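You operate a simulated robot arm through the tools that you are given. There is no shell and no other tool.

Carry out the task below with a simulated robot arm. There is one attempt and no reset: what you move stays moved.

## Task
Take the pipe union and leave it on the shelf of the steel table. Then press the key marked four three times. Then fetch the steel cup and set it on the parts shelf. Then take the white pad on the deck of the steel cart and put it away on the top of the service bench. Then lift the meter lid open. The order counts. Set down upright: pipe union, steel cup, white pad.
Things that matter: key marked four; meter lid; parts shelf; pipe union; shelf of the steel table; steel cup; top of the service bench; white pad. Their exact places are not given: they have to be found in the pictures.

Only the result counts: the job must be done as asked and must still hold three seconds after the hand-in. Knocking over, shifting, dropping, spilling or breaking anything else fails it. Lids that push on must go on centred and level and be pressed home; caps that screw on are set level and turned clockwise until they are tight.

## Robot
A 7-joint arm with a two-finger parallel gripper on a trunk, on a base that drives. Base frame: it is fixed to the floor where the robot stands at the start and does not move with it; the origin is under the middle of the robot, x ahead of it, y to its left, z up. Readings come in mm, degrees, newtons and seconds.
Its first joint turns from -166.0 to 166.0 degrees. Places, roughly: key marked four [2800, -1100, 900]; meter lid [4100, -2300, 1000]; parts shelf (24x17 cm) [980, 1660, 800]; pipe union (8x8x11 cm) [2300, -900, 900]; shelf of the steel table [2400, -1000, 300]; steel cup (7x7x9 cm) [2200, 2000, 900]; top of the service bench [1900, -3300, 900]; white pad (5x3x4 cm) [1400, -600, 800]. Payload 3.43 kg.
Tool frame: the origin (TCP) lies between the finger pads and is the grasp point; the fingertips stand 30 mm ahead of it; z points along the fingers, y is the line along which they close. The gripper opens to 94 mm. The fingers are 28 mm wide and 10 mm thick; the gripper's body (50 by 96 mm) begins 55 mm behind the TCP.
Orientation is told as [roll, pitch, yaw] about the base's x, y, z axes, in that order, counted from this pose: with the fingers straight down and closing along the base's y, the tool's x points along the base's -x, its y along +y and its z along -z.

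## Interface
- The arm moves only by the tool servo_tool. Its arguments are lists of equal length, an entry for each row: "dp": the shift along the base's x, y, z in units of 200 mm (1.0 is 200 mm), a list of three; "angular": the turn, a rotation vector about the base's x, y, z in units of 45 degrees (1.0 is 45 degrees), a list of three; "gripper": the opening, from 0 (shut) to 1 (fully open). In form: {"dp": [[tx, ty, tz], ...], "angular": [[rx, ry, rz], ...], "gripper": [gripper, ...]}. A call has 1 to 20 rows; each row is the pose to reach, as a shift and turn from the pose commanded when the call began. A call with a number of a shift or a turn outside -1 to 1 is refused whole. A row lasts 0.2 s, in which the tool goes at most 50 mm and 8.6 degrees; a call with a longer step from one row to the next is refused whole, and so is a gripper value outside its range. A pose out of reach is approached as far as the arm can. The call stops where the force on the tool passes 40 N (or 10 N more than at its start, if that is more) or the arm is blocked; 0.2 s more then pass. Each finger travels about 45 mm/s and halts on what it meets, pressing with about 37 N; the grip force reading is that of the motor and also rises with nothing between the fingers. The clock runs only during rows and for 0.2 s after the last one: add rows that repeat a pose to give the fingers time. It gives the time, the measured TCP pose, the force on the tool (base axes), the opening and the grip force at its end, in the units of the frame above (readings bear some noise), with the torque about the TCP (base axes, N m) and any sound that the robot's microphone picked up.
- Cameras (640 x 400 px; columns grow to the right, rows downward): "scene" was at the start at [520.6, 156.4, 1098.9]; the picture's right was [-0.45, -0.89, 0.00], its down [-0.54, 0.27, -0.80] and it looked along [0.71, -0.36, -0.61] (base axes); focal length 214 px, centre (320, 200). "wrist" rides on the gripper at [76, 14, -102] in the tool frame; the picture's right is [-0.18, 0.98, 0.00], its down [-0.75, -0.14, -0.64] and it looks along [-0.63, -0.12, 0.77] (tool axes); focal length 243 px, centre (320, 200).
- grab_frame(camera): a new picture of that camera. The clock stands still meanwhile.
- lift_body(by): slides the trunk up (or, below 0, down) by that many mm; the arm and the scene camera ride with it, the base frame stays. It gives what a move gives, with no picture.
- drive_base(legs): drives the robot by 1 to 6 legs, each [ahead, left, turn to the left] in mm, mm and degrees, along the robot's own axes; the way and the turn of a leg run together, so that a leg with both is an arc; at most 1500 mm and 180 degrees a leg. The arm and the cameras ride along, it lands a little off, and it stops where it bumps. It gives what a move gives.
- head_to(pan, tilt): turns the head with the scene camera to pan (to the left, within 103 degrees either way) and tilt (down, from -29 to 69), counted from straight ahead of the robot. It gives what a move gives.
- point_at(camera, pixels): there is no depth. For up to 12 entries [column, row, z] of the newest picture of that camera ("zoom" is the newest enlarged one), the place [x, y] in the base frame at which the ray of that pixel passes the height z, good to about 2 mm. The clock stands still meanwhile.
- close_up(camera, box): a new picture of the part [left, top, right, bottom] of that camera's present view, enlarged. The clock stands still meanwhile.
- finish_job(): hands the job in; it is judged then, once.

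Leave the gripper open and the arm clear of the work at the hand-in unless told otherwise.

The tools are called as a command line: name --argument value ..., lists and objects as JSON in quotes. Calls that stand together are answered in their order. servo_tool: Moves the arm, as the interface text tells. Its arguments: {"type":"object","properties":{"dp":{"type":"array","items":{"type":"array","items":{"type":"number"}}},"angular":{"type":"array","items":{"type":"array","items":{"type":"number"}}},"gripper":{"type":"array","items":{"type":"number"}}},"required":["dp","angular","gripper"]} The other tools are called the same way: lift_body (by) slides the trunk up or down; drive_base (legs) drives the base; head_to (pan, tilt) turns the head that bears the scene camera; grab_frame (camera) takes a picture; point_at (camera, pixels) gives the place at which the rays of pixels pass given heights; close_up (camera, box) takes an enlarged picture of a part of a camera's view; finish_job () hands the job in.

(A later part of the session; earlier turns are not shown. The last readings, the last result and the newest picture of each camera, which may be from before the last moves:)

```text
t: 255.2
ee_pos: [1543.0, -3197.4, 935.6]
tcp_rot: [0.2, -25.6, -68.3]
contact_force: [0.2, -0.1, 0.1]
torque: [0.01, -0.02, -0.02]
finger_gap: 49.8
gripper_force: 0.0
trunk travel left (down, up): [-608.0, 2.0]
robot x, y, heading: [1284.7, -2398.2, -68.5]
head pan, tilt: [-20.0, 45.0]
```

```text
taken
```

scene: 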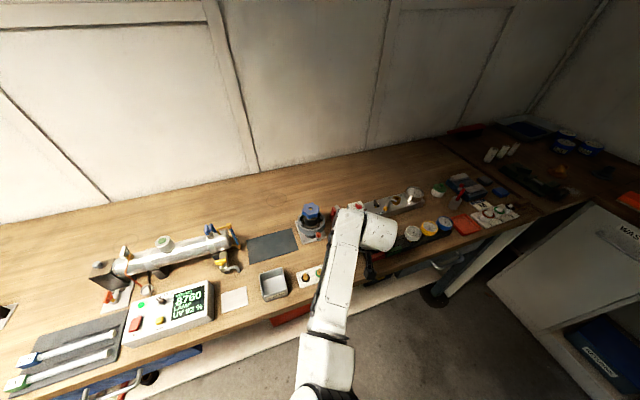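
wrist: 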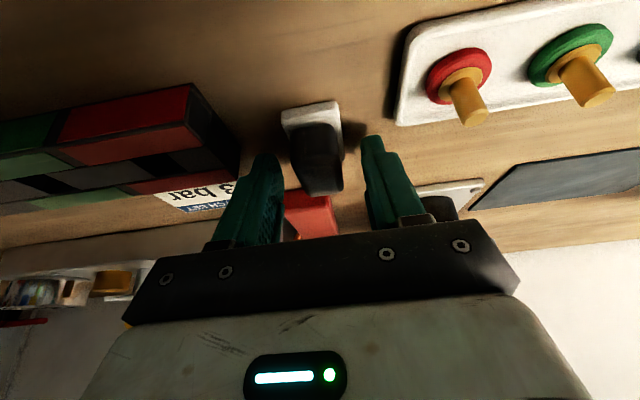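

The pad stands free on the bench. I withdraw 120 mm along the tool axis and look at it.

servo_tool --dp '[[-0.012, 0.03, 0.07], [-0.03, 0.075, 0.17], [-0.05, 0.125, 0.29], [-0.07, 0.18, 0.41], [-0.094, 0.236, 0.543], [-0.094, 0.236, 0.543]]' --angular '[[0, 0, 0], [0, 0, 0], [0, 0, 0], [0, 0, 0], [0, 0, 0], [0, 0, 0]]' --gripper '[0.53, 0.53, 0.53, 0.6, 0.8, 1]'

grab_frame --camera "wrist"

close_up --camera "wrist" --box '[160, 10, 460, 180]'

```text
t: 256.6
ee_pos: [1524.2, -3150.8, 1045.2]
tcp_rot: [0.2, -25.6, -68.4]
contact_force: [-0.7, -0.1, -0.1]
torque: [-0.02, 0.04, 0.02]
finger_gap: 94.1
gripper_force: 0.1
trunk travel left (down, up): [-608.0, 2.0]
robot x, y, heading: [1284.8, -2401.4, -68.7]
head pan, tilt: [-20.0, 45.0]
```

```text
taken
```

wrist: 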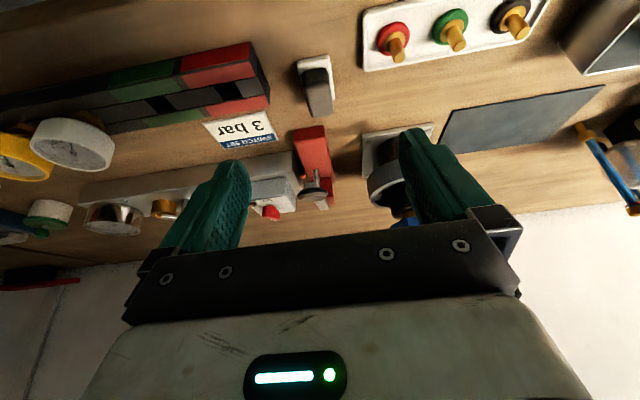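

```text
2.13 times, centred on (310, 95) of wrist
```

zoom: 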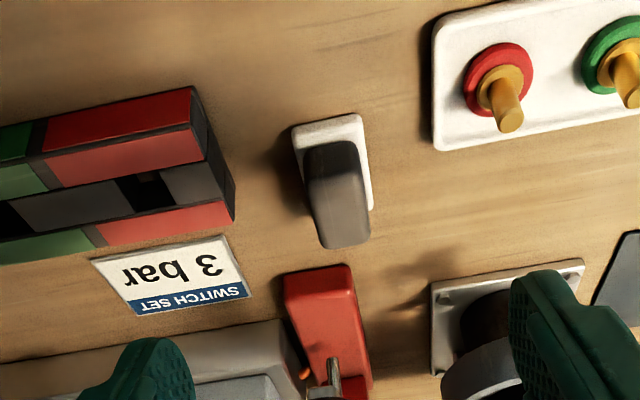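

The white pad stands upright in the gap and nothing else moved. Last is the meter lid near (4100,-2300,1000): I retract the arm, turn left along the corridor and drive ahead.

servo_tool --dp '[[-0.06, 0.16, 0], [-0.12, 0.32, 0], [-0.19, 0.48, 0], [-0.25, 0.64, 0], [-0.275, 0.7, 0]]' --angular '[[0, 0, 0], [0, 0, 0], [0, 0, 0], [0, 0, 0], [0, 0, 0]]' --gripper '[1, 1, 1, 1, 1]'

drive_base --legs '[[-40, 0, 0], [0, 0, 90]]'

head_to --pan -15 --tilt 25

grab_frame --camera "scene"

```text
t: 257.8
ee_pos: [1469.5, -3010.1, 1046.1]
tcp_rot: [0.1, -25.5, -68.4]
contact_force: [-0.4, -0.2, 0.6]
torque: [0.01, 0.02, 0.05]
finger_gap: 94.2
gripper_force: 0.0
trunk travel left (down, up): [-608.0, 2.0]
robot x, y, heading: [1284.0, -2400.3, -68.5]
head pan, tilt: [-20.0, 45.0]
```

```text
t: 262.4
ee_pos: [1883.2, -2184.5, 1045.7]
tcp_rot: [0.1, -25.5, 21.2]
contact_force: [0.6, 0.1, 0.3]
torque: [0.0, 0.0, 0.01]
finger_gap: 93.9
gripper_force: 0.0
trunk travel left (down, up): [-608.0, 2.0]
robot x, y, heading: [1268.3, -2360.6, 21.0]
head pan, tilt: [-20.0, 45.0]
```

```text
t: 263.3
ee_pos: [1884.1, -2183.8, 1045.6]
tcp_rot: [0.2, -25.4, 21.1]
contact_force: [0.1, -0.2, 0.0]
torque: [-0.04, -0.01, -0.02]
finger_gap: 94.0
gripper_force: 0.0
trunk travel left (down, up): [-608.0, 2.0]
robot x, y, heading: [1272.4, -2363.5, 21.2]
head pan, tilt: [-15.0, 25.0]
```

```text
taken
```

scene: 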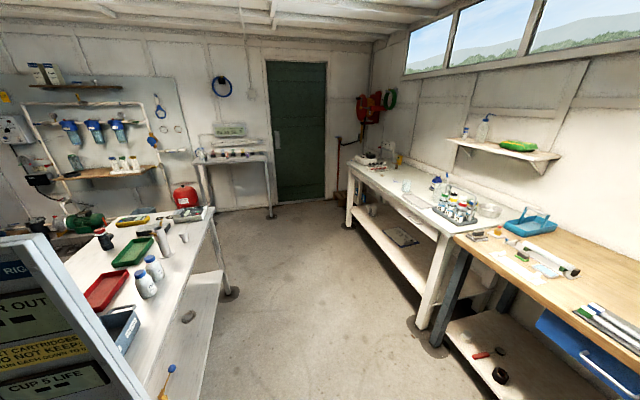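

The corridor is clear and the bench at its far left carries the meter. I drive ahead 1400 mm, easing 80 mm to the right.

drive_base --legs '[[1400, -80, 0]]'

head_to --pan -40 --tilt 25

grab_frame --camera "scene"

close_up --camera "scene" --box '[200, 100, 400, 225]'

```text
t: 270.4
ee_pos: [3241.4, -1770.8, 1044.5]
tcp_rot: [0.2, -25.5, 20.3]
contact_force: [-0.5, 0.0, 0.3]
torque: [-0.02, -0.05, -0.01]
finger_gap: 93.8
gripper_force: 0.1
trunk travel left (down, up): [-608.0, 2.0]
robot x, y, heading: [2627.1, -1941.5, 19.8]
head pan, tilt: [-15.0, 25.0]
```

```text
t: 271.2
ee_pos: [3240.8, -1771.9, 1045.1]
tcp_rot: [0.2, -25.6, 20.3]
contact_force: [-0.4, 0.4, 0.2]
torque: [-0.01, 0.02, -0.02]
finger_gap: 93.7
gripper_force: 0.1
trunk travel left (down, up): [-608.0, 2.0]
robot x, y, heading: [2623.7, -1944.0, 20.0]
head pan, tilt: [-40.0, 25.0]
```

```text
taken
```

scene: 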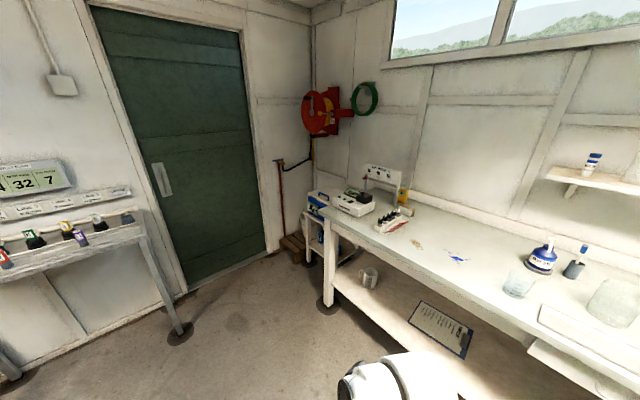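

```text
3.20 times, centred on (300, 162) of scene
```

zoom: 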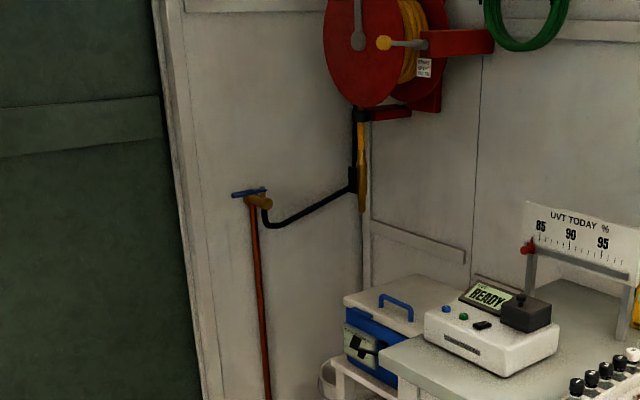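

A white meter with a "READY" display and a dark chamber lid stands at the bench's end. I zoom in on it.

close_up --camera "scene" --box '[320, 175, 400, 235]'

point_at --camera "scene" --pixels '[[361, 195, 1000], [350, 210, 950], [370, 200, 970], [328, 308, 0], [330, 225, 900], [540, 335, 900]]'

```text
6.67 times, centred on (360, 205) of scene
```

zoom: 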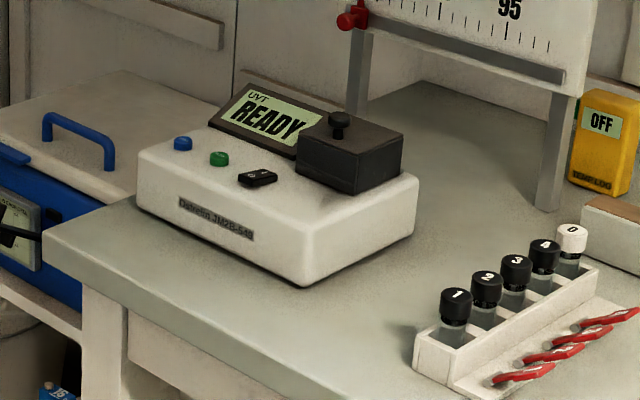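

```text
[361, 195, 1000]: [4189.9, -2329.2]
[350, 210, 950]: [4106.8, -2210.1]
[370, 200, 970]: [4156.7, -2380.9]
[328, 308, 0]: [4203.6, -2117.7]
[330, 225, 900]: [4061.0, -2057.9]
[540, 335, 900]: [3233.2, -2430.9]
```

The meter's dark lid has a round knob on top. I drive to a standoff point in front of it and turn to face the bench.

drive_base --legs '[[1240, 150, 0], [0, 0, -87]]'

head_to --pan 0 --tilt 35

grab_frame --camera "scene"

grab_frame --camera "wrist"

```text
t: 281.2
ee_pos: [3935.4, -1978.4, 1045.4]
tcp_rot: [0.2, -25.6, -66.9]
contact_force: [0.0, -0.5, 0.6]
torque: [-0.03, 0.01, -0.03]
finger_gap: 94.1
gripper_force: 0.0
trunk travel left (down, up): [-608.0, 2.0]
robot x, y, heading: [3733.7, -1373.0, -67.0]
head pan, tilt: [-40.0, 25.0]
```

```text
t: 282.3
ee_pos: [3934.3, -1978.9, 1045.1]
tcp_rot: [0.3, -25.5, -66.8]
contact_force: [0.0, 0.6, 0.5]
torque: [-0.02, -0.01, 0.02]
finger_gap: 93.9
gripper_force: 0.0
trunk travel left (down, up): [-608.0, 2.0]
robot x, y, heading: [3738.2, -1370.1, -67.0]
head pan, tilt: [0.0, 35.0]
```

```text
taken
```

scene: 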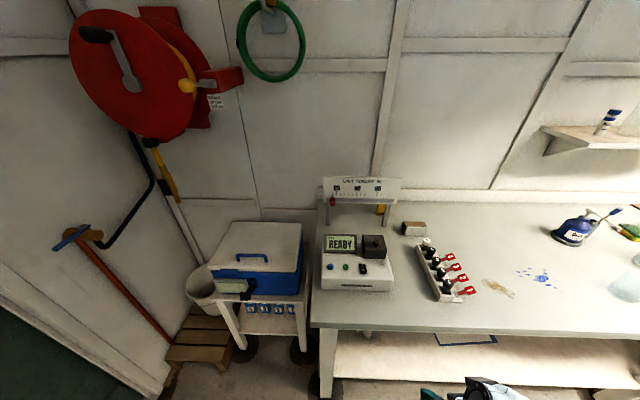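

```text
taken
```

wrist: 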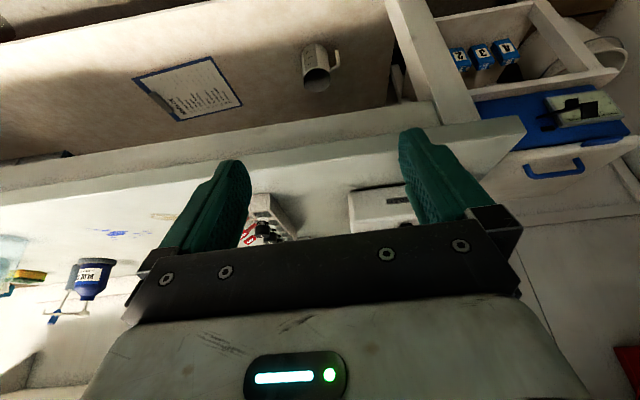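

The meter is at scene (357,262). I zoom in on it from here.

close_up --camera "scene" --box '[310, 220, 410, 300]'

close_up --camera "scene" --box '[352, 228, 392, 264]'

```text
5.00 times, centred on (360, 260) of scene
```

zoom: 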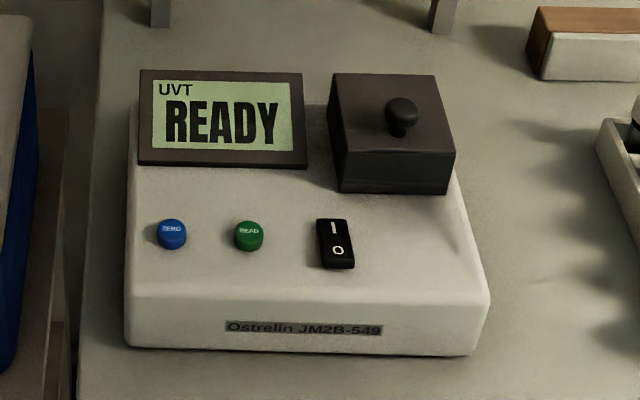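

```text
11.11 times, centred on (372, 246) of scene
```

zoom: 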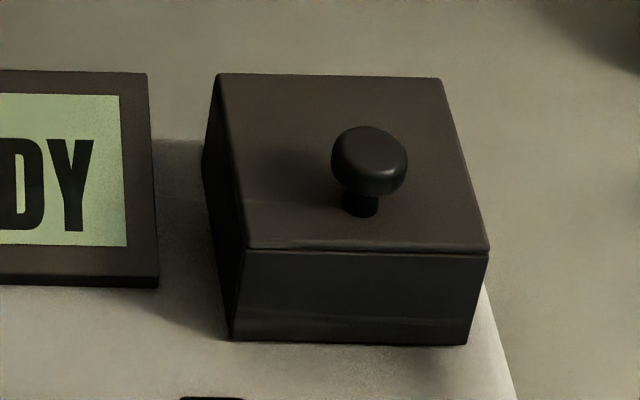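

The lid is a plate on a dark box, hinged presumably at the back, with a round knob toward its front. I measure its corners, the knob, and the scale stand behind it.

point_at --camera "zoom" --pixels '[[220, 75, 1000], [440, 78, 1000], [488, 250, 1000], [246, 249, 1000], [220, 75, 990], [440, 78, 990], [488, 250, 990], [246, 249, 990], [370, 155, 1015], [362, 212, 1000]]'

point_at --camera "scene" --pixels '[[328, 225, 901], [384, 225, 901], [323, 200, 1050], [400, 200, 1050], [325, 292, 901], [392, 290, 901], [385, 330, 901]]'

```text
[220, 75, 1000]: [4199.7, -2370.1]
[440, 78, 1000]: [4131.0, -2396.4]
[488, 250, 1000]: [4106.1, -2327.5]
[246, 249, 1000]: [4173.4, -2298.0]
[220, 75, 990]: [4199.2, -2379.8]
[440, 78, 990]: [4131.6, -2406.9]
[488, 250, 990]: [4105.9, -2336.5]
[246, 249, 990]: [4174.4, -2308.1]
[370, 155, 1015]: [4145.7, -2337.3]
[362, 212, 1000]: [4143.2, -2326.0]
```

```text
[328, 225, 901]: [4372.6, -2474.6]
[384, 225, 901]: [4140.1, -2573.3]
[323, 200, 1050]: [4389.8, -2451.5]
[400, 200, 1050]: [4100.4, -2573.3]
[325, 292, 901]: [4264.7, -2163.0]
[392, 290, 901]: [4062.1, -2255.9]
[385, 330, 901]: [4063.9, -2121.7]
```

The lid is about 73 by 75 mm with its hinge toward the wall, and the scale stand is about 168 mm behind it, so there is room. I bring the tool vertical and raise it, to see what the arm allows here.

servo_tool --dp '[[0, 0, 0.05], [0, 0, 0.1], [0, 0, 0.15], [0, 0, 0.2], [0, 0, 0.2]]' --angular '[[0.13, 0.055, -0.01], [0.26, 0.11, -0.02], [0.39, 0.165, -0.03], [0.522, 0.221, -0.04], [0.522, 0.221, -0.04]]' --gripper '[1, 1, 1, 1, 1]'

servo_tool --dp '[[0, 0, 0], [0, 0, 0], [0, 0, 0], [0, 0, 0]]' --angular '[[0.13, 0.055, 0], [0.26, 0.11, 0], [0.39, 0.165, 0], [0.41, 0.174, 0]]' --gripper '[1, 1, 1, 1]'

```text
t: 283.5
ee_pos: [3934.5, -1978.8, 1086.4]
tcp_rot: [-0.2, 0.1, -68.6]
contact_force: [0.7, -0.8, 0.0]
torque: [0.01, -0.01, 0.02]
finger_gap: 93.8
gripper_force: 0.1
trunk travel left (down, up): [-608.0, 2.0]
robot x, y, heading: [3734.8, -1372.0, -67.3]
head pan, tilt: [0.0, 35.0]
```

```text
t: 284.5
ee_pos: [3934.3, -1979.1, 1085.0]
tcp_rot: [-0.8, 20.1, -68.8]
contact_force: [-0.3, 0.1, 0.5]
torque: [-0.01, 0.02, -0.01]
finger_gap: 94.2
gripper_force: 0.1
trunk travel left (down, up): [-608.0, 2.0]
robot x, y, heading: [3735.9, -1373.1, -67.2]
head pan, tilt: [0.0, 35.0]
```

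Leaning toward the wall by 20 degrees is reachable, which is just what following the lid needs. I drive ahead 280 mm, bringing the gripper over the front of the meter at z 1085.

drive_base --legs '[[280, 55, 0]]'

grab_frame --camera "wrist"

head_to --pan -15 --tilt 45

grab_frame --camera "scene"

```text
t: 286.5
ee_pos: [4092.3, -2218.8, 1086.0]
tcp_rot: [-0.7, 20.0, -68.9]
contact_force: [-0.9, -0.1, -0.4]
torque: [-0.05, -0.01, 0.01]
finger_gap: 94.0
gripper_force: 0.0
trunk travel left (down, up): [-608.0, 2.0]
robot x, y, heading: [3899.7, -1608.7, -67.1]
head pan, tilt: [0.0, 35.0]
```

```text
taken
```

wrist: 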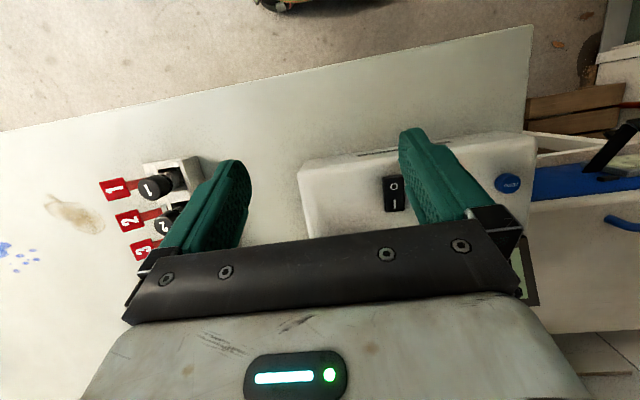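

```text
t: 287.3
ee_pos: [4092.2, -2217.1, 1084.0]
tcp_rot: [-0.7, 20.0, -68.9]
contact_force: [-0.3, -0.2, 0.2]
torque: [0.03, 0.0, -0.01]
finger_gap: 94.0
gripper_force: 0.0
trunk travel left (down, up): [-608.0, 2.0]
robot x, y, heading: [3895.0, -1613.0, -67.5]
head pan, tilt: [-15.0, 45.0]
```

```text
taken
```

scene: 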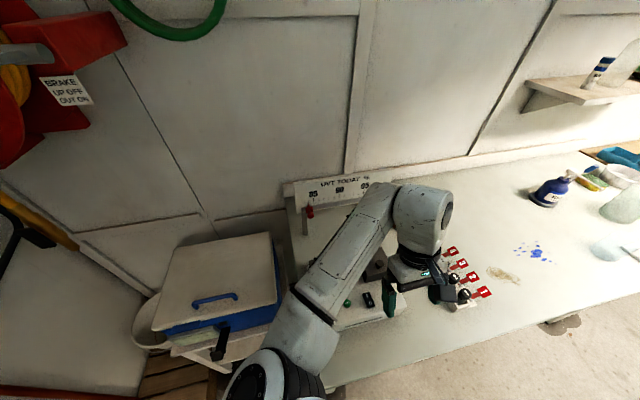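

The arm hides the lid from the scene camera. I move the gripper 150 mm to the right to get a clear near view of the lid.

servo_tool --dp '[[-0.14, -0.06, 0], [-0.28, -0.12, 0], [-0.42, -0.18, 0], [-0.56, -0.23, 0], [-0.69, -0.29, 0]]' --angular '[[0, 0, 0], [0, 0, 0], [0, 0, 0], [0, 0, 0], [0, 0, 0]]' --gripper '[1, 1, 1, 1, 1]'

grab_frame --camera "scene"

close_up --camera "scene" --box '[330, 230, 410, 300]'

```text
t: 288.5
ee_pos: [3955.0, -2275.9, 1085.8]
tcp_rot: [-0.8, 20.0, -68.9]
contact_force: [-0.1, 0.3, 0.7]
torque: [0.02, 0.02, -0.01]
finger_gap: 94.4
gripper_force: 0.1
trunk travel left (down, up): [-608.0, 2.0]
robot x, y, heading: [3899.5, -1614.4, -67.0]
head pan, tilt: [-15.0, 45.0]
```

```text
taken
```

scene: 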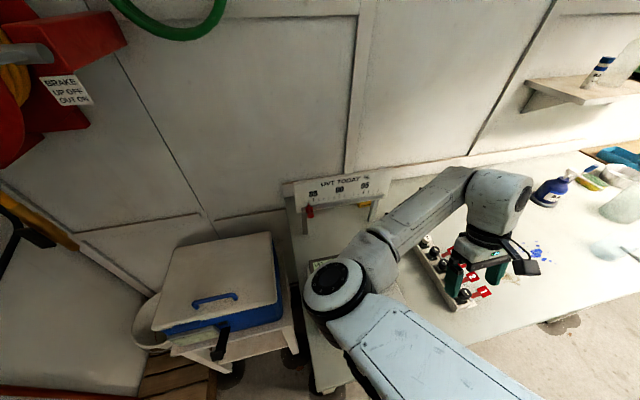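

```text
5.71 times, centred on (370, 265) of scene
```

zoom: 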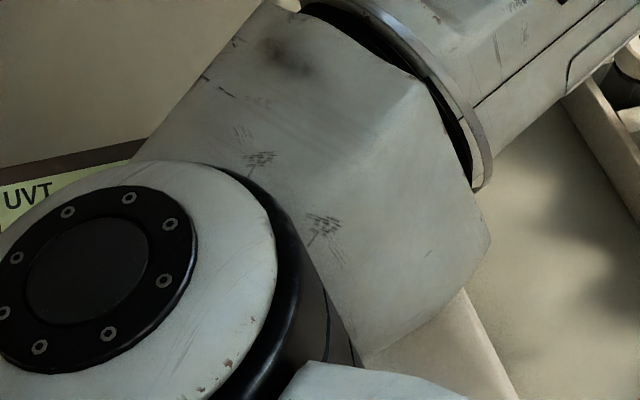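

The elbow swung into view. Instead I use the wrist camera: I move the gripper above the lid with the tool vertical, about 80 mm over the knob.

servo_tool --dp '[[0.17, -0.03, 0.02], [0.34, -0.07, 0.02], [0.51, -0.1, 0.02], [0.68, -0.14, 0.02], [0.85, -0.18, 0.02], [0.915, -0.2, 0.02], [0.915, -0.2, 0.02]]' --angular '[[-0.08, -0.034, 0], [-0.16, -0.068, 0], [-0.24, -0.1, 0], [-0.32, -0.135, 0], [-0.41, -0.174, 0], [-0.41, -0.174, 0], [-0.41, -0.174, 0]]' --gripper '[1, 1, 1, 1, 1, 1, 1]'

grab_frame --camera "wrist"

close_up --camera "wrist" --box '[220, 60, 420, 210]'

```text
t: 290.1
ee_pos: [4137.9, -2316.2, 1088.6]
tcp_rot: [-0.1, -0.1, -68.7]
contact_force: [0.0, -0.1, 0.0]
torque: [-0.02, 0.05, -0.01]
finger_gap: 94.0
gripper_force: 0.1
trunk travel left (down, up): [-608.0, 2.0]
robot x, y, heading: [3895.7, -1609.2, -67.1]
head pan, tilt: [-15.0, 45.0]
```

```text
taken
```

wrist: 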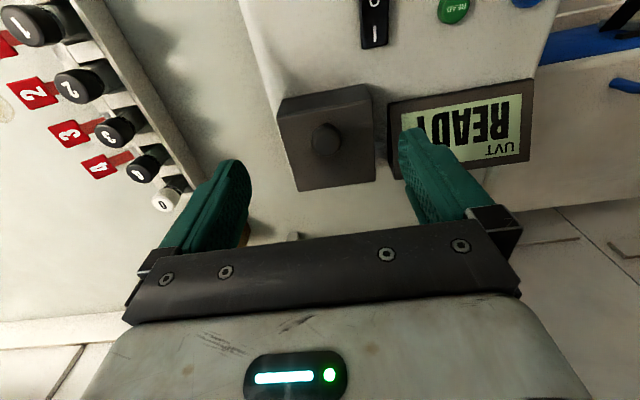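

```text
2.67 times, centred on (320, 135) of wrist
```

zoom: 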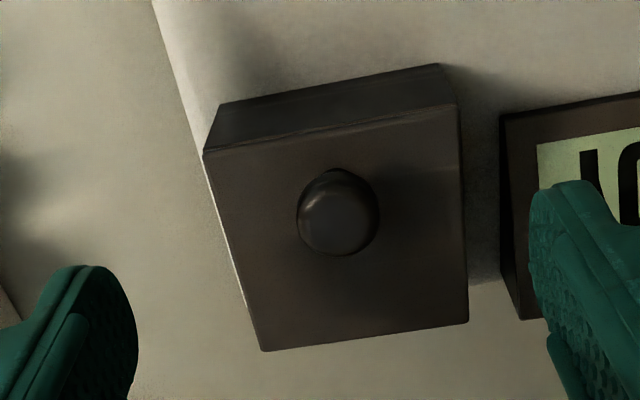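

Now the lid and knob are clearly seen from above. I compute their positions and match heights with the earlier view.

point_at --camera "wrist" --pixels '[[276.9, 118.1, 990], [371.3, 98.7, 990], [375.4, 180.7, 990], [298.3, 191.6, 990], [276.9, 118.1, 1000], [371.3, 98.7, 1000], [375.4, 180.7, 1000], [298.3, 191.6, 1000], [326.7, 140.6, 1010], [326.7, 140.6, 1020]]'

```text
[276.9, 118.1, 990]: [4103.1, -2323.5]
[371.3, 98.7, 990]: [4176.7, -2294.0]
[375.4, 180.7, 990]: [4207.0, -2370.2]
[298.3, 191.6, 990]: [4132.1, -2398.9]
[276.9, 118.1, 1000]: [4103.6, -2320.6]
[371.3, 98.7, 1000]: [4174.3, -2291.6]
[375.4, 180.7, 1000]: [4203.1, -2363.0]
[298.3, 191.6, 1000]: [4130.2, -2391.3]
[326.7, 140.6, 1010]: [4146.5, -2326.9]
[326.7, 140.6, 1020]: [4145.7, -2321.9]
```

The lid's top is near z 1008, its hinge line through (4164,-2371), and the knob cap is about 24 mm wide, centred at (4145,-2321,1024). I tilt the tool 20 degrees toward the wall and move to 60 mm above the knob along the tool axis, with the fingers opened to 50 mm.

servo_tool --dp '[[0.02, -0.04, 0.02], [0.04, -0.08, 0.04], [0.06, -0.12, 0.06], [0.085, -0.157, 0.067], [0.085, -0.157, 0.067]]' --angular '[[0.103, 0.0405, 0], [0.207, 0.081, 0], [0.31, 0.121, 0], [0.414, 0.162, 0], [0.414, 0.162, 0]]' --gripper '[0.8, 0.55, 0.55, 0.55, 0.55]'

grab_frame --camera "wrist"

grab_frame --camera "scene"

```text
t: 291.3
ee_pos: [4155.1, -2346.9, 1103.5]
tcp_rot: [-0.3, 20.0, -68.9]
contact_force: [0.1, -0.7, -0.1]
torque: [-0.02, 0.01, -0.04]
finger_gap: 51.6
gripper_force: 0.0
trunk travel left (down, up): [-608.0, 2.0]
robot x, y, heading: [3897.7, -1611.9, -66.7]
head pan, tilt: [-15.0, 45.0]
```

```text
taken
```

wrist: 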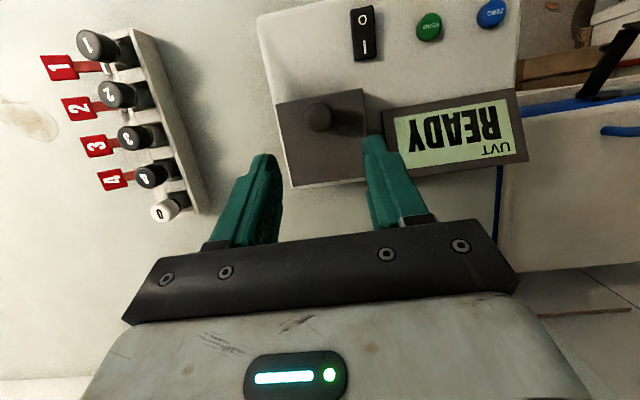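

```text
taken
```

scene: 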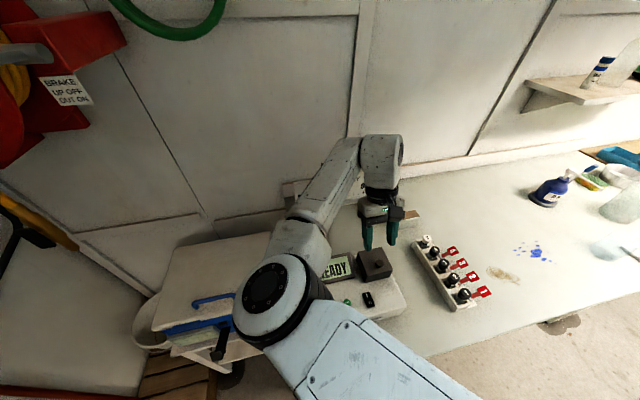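

The knob appears at (318,117) where I expect (320,125). I zoom in both views to refine.

close_up --camera "wrist" --box '[260, 70, 400, 200]'

close_up --camera "scene" --box '[340, 190, 430, 300]'

point_at --camera "wrist" --pixels '[[318, 117, 1029], [318, 117, 1024], [277, 104, 1008], [364, 89, 1008], [367, 179, 1008], [292, 187, 1008]]'

```text
3.08 times, centred on (330, 135) of wrist
```

zoom: 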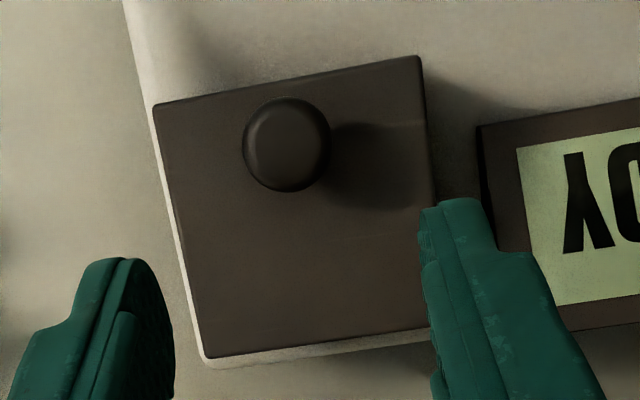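

```text
3.64 times, centred on (385, 245) of scene
```

zoom: 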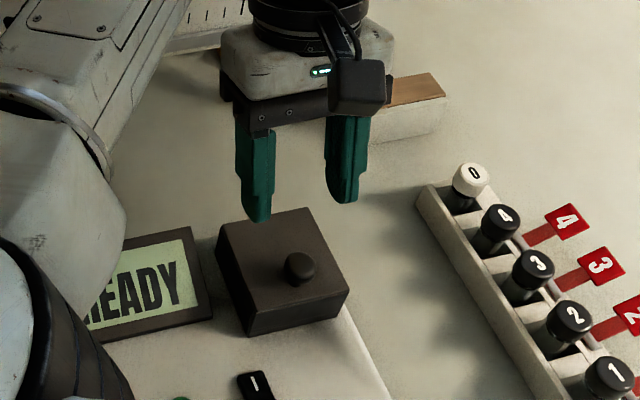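

```text
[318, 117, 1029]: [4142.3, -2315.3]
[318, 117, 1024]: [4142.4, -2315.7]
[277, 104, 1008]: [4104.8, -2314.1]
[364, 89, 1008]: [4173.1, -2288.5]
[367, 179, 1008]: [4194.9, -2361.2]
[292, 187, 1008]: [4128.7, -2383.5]
```

The knob is at (4142.5,-2315.5) and the hinge line passes (4162,-2372), 60 mm behind it. I descend along the tool axis so the fingertips straddle the knob cap.

servo_tool --dp '[[-0.012, 0.03, -0.06], [-0.022, 0.055, -0.12], [-0.031, 0.077, -0.175], [-0.04, 0.1, -0.23], [-0.049, 0.12, -0.28], [-0.049, 0.12, -0.28]]' --angular '[[0, 0, 0], [0, 0, 0], [0, 0, 0], [0, 0, 0], [0, 0, 0], [0, 0, 0]]' --gripper '[0.55, 0.55, 0.55, 0.55, 0.55, 0.55]'

grab_frame --camera "wrist"

close_up --camera "scene" --box '[345, 210, 415, 295]'

```text
t: 292.7
ee_pos: [4144.6, -2324.8, 1048.7]
tcp_rot: [-0.3, 19.8, -68.8]
contact_force: [3.6, -6.9, 24.0]
torque: [-0.07, -0.76, -0.22]
finger_gap: 51.7
gripper_force: 0.4
trunk travel left (down, up): [-608.0, 2.0]
robot x, y, heading: [3895.9, -1613.4, -67.3]
head pan, tilt: [-15.0, 45.0]
```

```text
taken
```

wrist: 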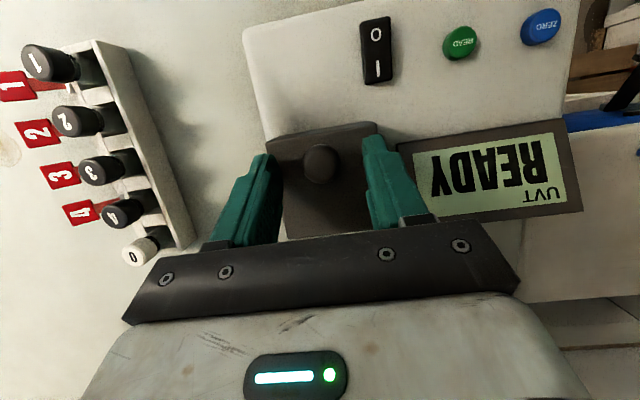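

```text
4.71 times, centred on (380, 252) of scene
```

zoom: 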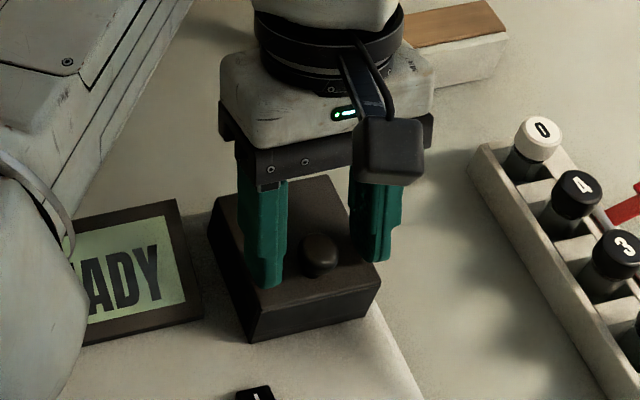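

The fingertips touched the lid's top (24 N), so it is at about 1016. I raise 5 mm and close on the knob.

servo_tool --dp '[[0, 0, 0.015], [0, 0, 0.025], [0, 0, 0.025]]' --angular '[[0, 0, 0], [0, 0, 0], [0, 0, 0]]' --gripper '[0.55, 0.55, 0.55]'

servo_tool --dp '[[0, 0, 0], [0, 0, 0], [0, 0, 0], [0, 0, 0], [0, 0, 0], [0, 0, 0]]' --angular '[[0, 0, 0], [0, 0, 0], [0, 0, 0], [0, 0, 0], [0, 0, 0], [0, 0, 0]]' --gripper '[0.35, 0, 0, 0, 0, 0]'

grab_frame --camera "wrist"

close_up --camera "scene" --box '[345, 210, 415, 295]'

```text
t: 293.5
ee_pos: [4144.3, -2322.5, 1050.8]
tcp_rot: [-0.1, 20.1, -68.9]
contact_force: [0.1, 0.3, -0.1]
torque: [0.01, -0.01, -0.02]
finger_gap: 51.7
gripper_force: 0.1
trunk travel left (down, up): [-608.0, 2.0]
robot x, y, heading: [3894.7, -1611.5, -66.9]
head pan, tilt: [-15.0, 45.0]
```

```text
t: 294.9
ee_pos: [4146.4, -2323.1, 1050.8]
tcp_rot: [0.0, 19.9, -68.7]
contact_force: [11.8, 7.1, -0.6]
torque: [0.27, -0.09, -0.09]
finger_gap: 20.9
gripper_force: 44.8
trunk travel left (down, up): [-608.0, 2.0]
robot x, y, heading: [3894.6, -1610.8, -67.3]
head pan, tilt: [-15.0, 45.0]
```

```text
taken
```

wrist: 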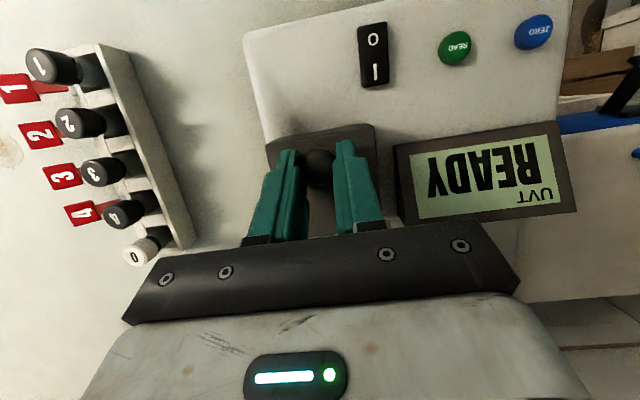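

```text
4.71 times, centred on (380, 252) of scene
```

zoom: 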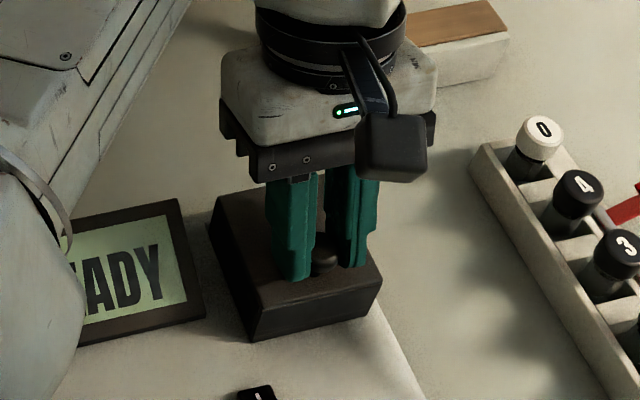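

The knob is held (gap 21 mm). I start lifting along the arc about the hinge, to roughly 20 degrees, and check the forces.

servo_tool --dp '[[0.011, -0.004, 0.025], [0.015, -0.016, 0.05], [0.02, -0.03, 0.073], [0.025, -0.043, 0.0955], [0.025, -0.043, 0.0955]]' --angular '[[0, 0, 0], [0, 0, 0], [0, 0, 0], [0, 0, 0], [0, 0, 0]]' --gripper '[0, 0, 0, 0, 0]'

grab_frame --camera "wrist"

close_up --camera "scene" --box '[345, 200, 415, 285]'

```text
t: 296.1
ee_pos: [4150.6, -2333.0, 1069.8]
tcp_rot: [-0.2, 20.0, -68.7]
contact_force: [4.7, -7.7, -27.8]
torque: [0.31, 0.07, -0.04]
finger_gap: 21.1
gripper_force: 45.1
trunk travel left (down, up): [-608.0, 2.0]
robot x, y, heading: [3895.7, -1612.0, -67.3]
head pan, tilt: [-15.0, 45.0]
```

```text
taken
```

wrist: 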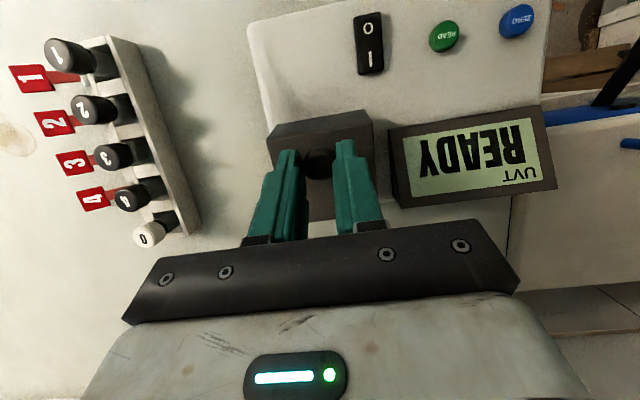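

```text
4.71 times, centred on (380, 242) of scene
```

zoom: 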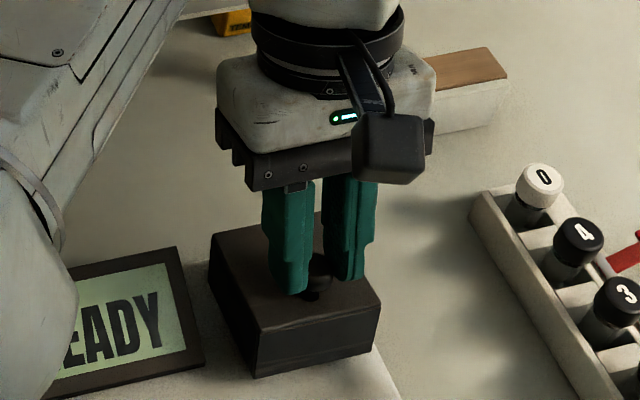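

The pull is 28 N, and the display has not moved while the whole dark box seems to have tilted. I zoom in to see what is actually hinged.

close_up --camera "scene" --box '[360, 235, 405, 285]'

close_up --camera "wrist" --box '[240, 90, 420, 220]'

```text
8.00 times, centred on (382, 260) of scene
```

zoom: 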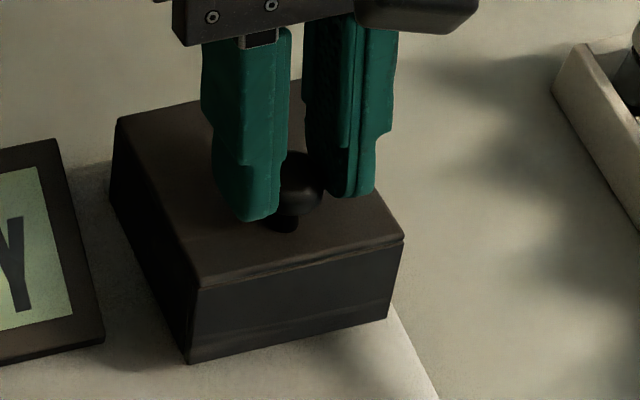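

```text
3.08 times, centred on (330, 155) of wrist
```

zoom: 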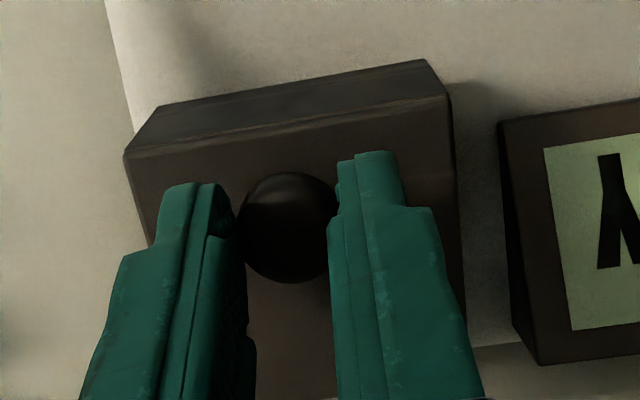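

I triangulate the front corners of the box top and bottom to see how far it has turned.

point_at --camera "scene" --pixels '[[367, 270.9, 1010], [367, 270.9, 1020], [367, 270.9, 1040], [392.6, 264.75, 1010], [392.6, 264.75, 1040], [365.75, 280.25, 970], [365.75, 280.25, 990], [390.5, 275, 970], [390.5, 275, 990]]'

point_at --camera "wrist" --pixels '[[371.2, 121.6, 1010], [371.2, 121.6, 1020], [371.2, 121.6, 1040], [266.7, 140.4, 1010], [266.7, 140.4, 1040], [364.1, 109.5, 970], [364.1, 109.5, 990], [276.4, 124.2, 970], [276.4, 124.2, 990]]'

```text
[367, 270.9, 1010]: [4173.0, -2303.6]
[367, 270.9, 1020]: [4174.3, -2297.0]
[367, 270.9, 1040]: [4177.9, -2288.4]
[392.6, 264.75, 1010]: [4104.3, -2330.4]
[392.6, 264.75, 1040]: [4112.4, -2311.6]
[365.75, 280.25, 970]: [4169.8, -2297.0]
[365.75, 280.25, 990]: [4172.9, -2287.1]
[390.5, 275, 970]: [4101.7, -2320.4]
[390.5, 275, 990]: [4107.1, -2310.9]
```

```text
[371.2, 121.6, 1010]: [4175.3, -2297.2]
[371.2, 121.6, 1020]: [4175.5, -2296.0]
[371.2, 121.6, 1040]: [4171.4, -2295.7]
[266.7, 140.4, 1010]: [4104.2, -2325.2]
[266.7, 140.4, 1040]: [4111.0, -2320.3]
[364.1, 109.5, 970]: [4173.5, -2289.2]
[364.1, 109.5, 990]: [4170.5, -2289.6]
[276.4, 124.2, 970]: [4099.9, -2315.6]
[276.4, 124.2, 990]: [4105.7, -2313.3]
```

The whole dark hood is the lid: it has turned about 10 degrees around its lower back edge (near z 977), so my arc was too steep. I continue with an arc about that lower hinge, moving mostly backward, and check the force.

servo_tool --dp '[[0.009, -0.025, -0.0265], [0.019, -0.0537, -0.0085], [0.0295, -0.084, 0.0065], [0.0405, -0.1145, 0.019], [0.0405, -0.1145, 0.019]]' --angular '[[0, 0, 0], [0, 0, 0], [0, 0, 0], [0, 0, 0], [0, 0, 0]]' --gripper '[0, 0, 0, 0, 0]'

grab_frame --camera "wrist"

close_up --camera "scene" --box '[345, 200, 415, 285]'

```text
t: 297.3
ee_pos: [4158.5, -2352.6, 1075.6]
tcp_rot: [-0.2, 20.1, -69.0]
contact_force: [-0.3, 16.4, 4.0]
torque: [1.4, 0.45, -0.07]
finger_gap: 21.1
gripper_force: 44.6
trunk travel left (down, up): [-608.0, 2.0]
robot x, y, heading: [3900.4, -1613.3, -67.2]
head pan, tilt: [-15.0, 45.0]
```

```text
taken
```

wrist: 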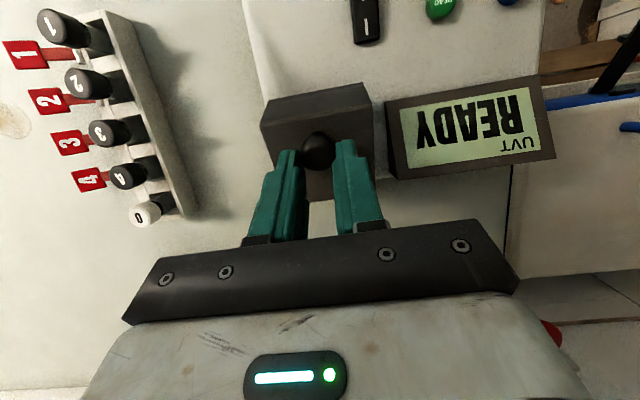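

```text
4.71 times, centred on (380, 242) of scene
```

zoom: 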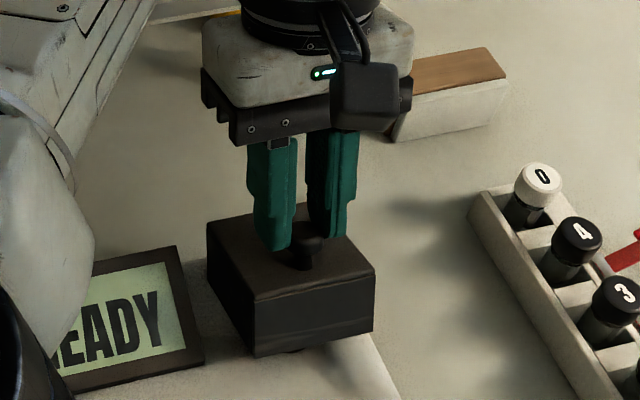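

The force now points toward me (16 N) with some twisting torque, so the lid drags on the pads as it turns. I measure how far it has opened.

close_up --camera "wrist" --box '[240, 60, 420, 220]'

close_up --camera "scene" --box '[360, 235, 405, 285]'

```text
2.50 times, centred on (330, 140) of wrist
```

zoom: 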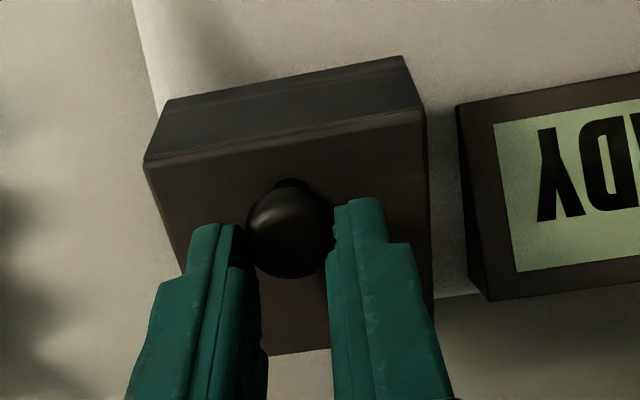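

```text
8.00 times, centred on (382, 260) of scene
```

zoom: 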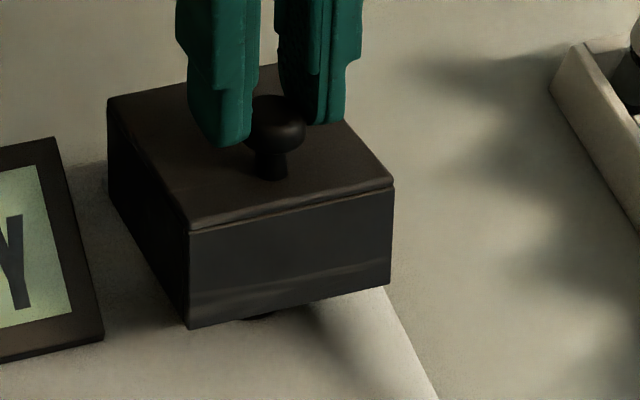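

point_at --camera "scene" --pixels '[[365.75, 264, 1020], [365.75, 264, 1040], [391.1, 257.75, 1020], [391.1, 257.75, 1040], [365.75, 276, 980], [365.75, 276, 1000], [390.75, 270.6, 980], [390.75, 270.6, 1000]]'

point_at --camera "wrist" --pixels '[[372, 104, 1020], [372, 104, 1040], [260.8, 125.2, 1020], [260.8, 125.2, 1040], [363.2, 82.8, 980], [363.2, 82.8, 1000], [268.8, 100, 980], [268.8, 100, 1000]]'

```text
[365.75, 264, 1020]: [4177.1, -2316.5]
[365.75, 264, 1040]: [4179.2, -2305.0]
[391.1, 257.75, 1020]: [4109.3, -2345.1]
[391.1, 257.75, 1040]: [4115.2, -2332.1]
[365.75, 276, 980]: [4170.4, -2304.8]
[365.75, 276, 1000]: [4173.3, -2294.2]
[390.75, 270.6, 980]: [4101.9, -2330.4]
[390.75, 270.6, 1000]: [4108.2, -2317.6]
```

```text
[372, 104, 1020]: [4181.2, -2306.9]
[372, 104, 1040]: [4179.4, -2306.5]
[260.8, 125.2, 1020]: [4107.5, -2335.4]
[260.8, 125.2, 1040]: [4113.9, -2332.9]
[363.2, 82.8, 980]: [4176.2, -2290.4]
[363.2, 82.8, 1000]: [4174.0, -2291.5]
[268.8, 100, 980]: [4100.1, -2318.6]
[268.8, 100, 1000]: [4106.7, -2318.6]
```

The lid is open about 23 degrees. A cleaner way is to turn the tool rigidly with the lid, starting from a backward lean of 45 degrees. I first close the lid gently by turning the tool back with it.

servo_tool --dp '[[-0.017, 0.048, -0.013], [-0.0335, 0.0948, -0.031], [-0.049, 0.139, -0.0545], [-0.0588, 0.166, -0.072], [-0.0588, 0.166, -0.072]]' --angular '[[-0.1245, -0.0478, 0], [-0.249, -0.0956, 0], [-0.3734, -0.1434, 0], [-0.4565, -0.1753, 0], [-0.4565, -0.1753, 0]]' --gripper '[0, 0, 0, 0, 0]'

grab_frame --camera "wrist"

close_up --camera "scene" --box '[345, 200, 415, 285]'

```text
t: 298.5
ee_pos: [4145.9, -2321.1, 1062.1]
tcp_rot: [-0.4, -2.2, -68.8]
contact_force: [-2.0, 13.1, 24.8]
torque: [-0.24, -0.13, 0.04]
finger_gap: 20.8
gripper_force: 45.5
trunk travel left (down, up): [-608.0, 2.0]
robot x, y, heading: [3897.5, -1608.4, -67.7]
head pan, tilt: [-15.0, 45.0]
```

```text
taken
```

wrist: 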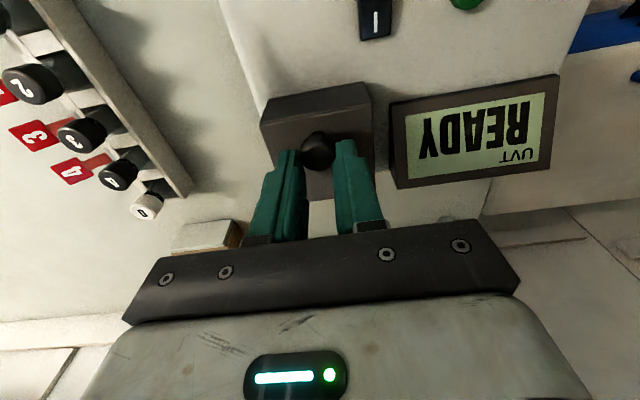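

```text
4.71 times, centred on (380, 242) of scene
```

zoom: 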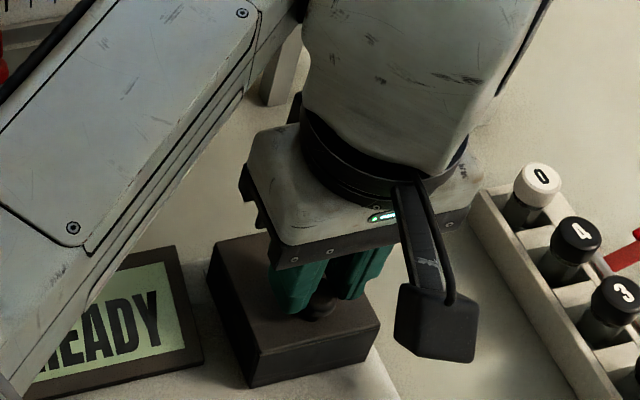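

The lid is closed again, with the tool pressing slightly. I open the fingers and move up and back, then set the tool to a 45-degree backward lean.

servo_tool --dp '[[0, 0, 0.01], [0, 0, 0.015], [0, 0, 0.02], [0, 0, 0.1], [-0.02, 0.06, 0.25], [-0.05, 0.14, 0.3]]' --angular '[[0, 0, 0], [0, 0, 0], [0, 0, 0], [0, 0, 0], [0, 0, 0], [0, 0, 0]]' --gripper '[0.3, 0.55, 0.55, 0.55, 0.55, 0.55]'

servo_tool --dp '[[-0.03, 0.08, 0], [-0.06, 0.16, 0], [-0.09, 0.24, 0], [-0.12, 0.32, 0], [-0.14, 0.38, -0.02], [-0.14, 0.38, -0.05], [-0.14, 0.38, -0.05]]' --angular '[[-0.155, -0.06, 0], [-0.31, -0.12, 0], [-0.465, -0.18, 0], [-0.62, -0.24, 0], [-0.775, -0.3, 0], [-0.89, -0.342, 0], [-0.89, -0.342, 0]]' --gripper '[0.55, 0.55, 0.55, 0.55, 0.55, 0.55, 0.55]'

grab_frame --camera "wrist"

grab_frame --camera "scene"

```text
t: 299.9
ee_pos: [4137.0, -2292.0, 1121.9]
tcp_rot: [-0.3, -2.0, -68.8]
contact_force: [-0.2, 1.3, 0.2]
torque: [0.0, -0.02, -0.01]
finger_gap: 51.7
gripper_force: 0.0
trunk travel left (down, up): [-608.0, 2.0]
robot x, y, heading: [3895.2, -1612.0, -67.2]
head pan, tilt: [-15.0, 45.0]
```

```text
t: 301.5
ee_pos: [4111.9, -2247.7, 1094.1]
tcp_rot: [-0.5, -44.9, -68.8]
contact_force: [-0.1, 0.3, -0.3]
torque: [0.0, 0.03, 0.0]
finger_gap: 51.6
gripper_force: 0.1
out of reach, approached as far as the arm can: row 5, 6, 7
trunk travel left (down, up): [-608.0, 2.0]
robot x, y, heading: [3897.7, -1615.8, -67.2]
head pan, tilt: [-15.0, 45.0]
```

```text
taken
```

wrist: 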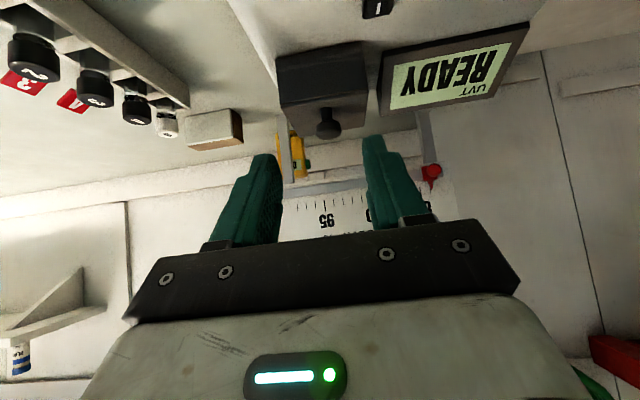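

```text
taken
```

scene: 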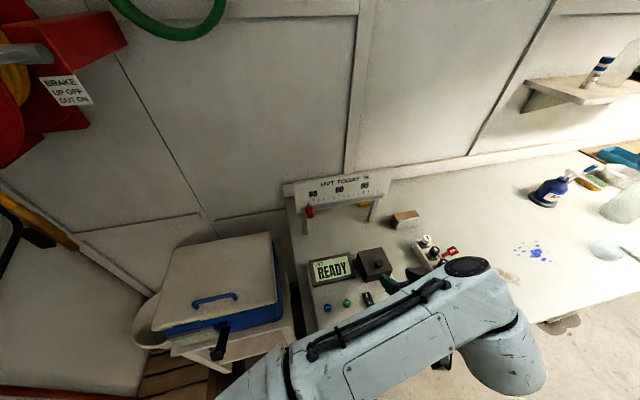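

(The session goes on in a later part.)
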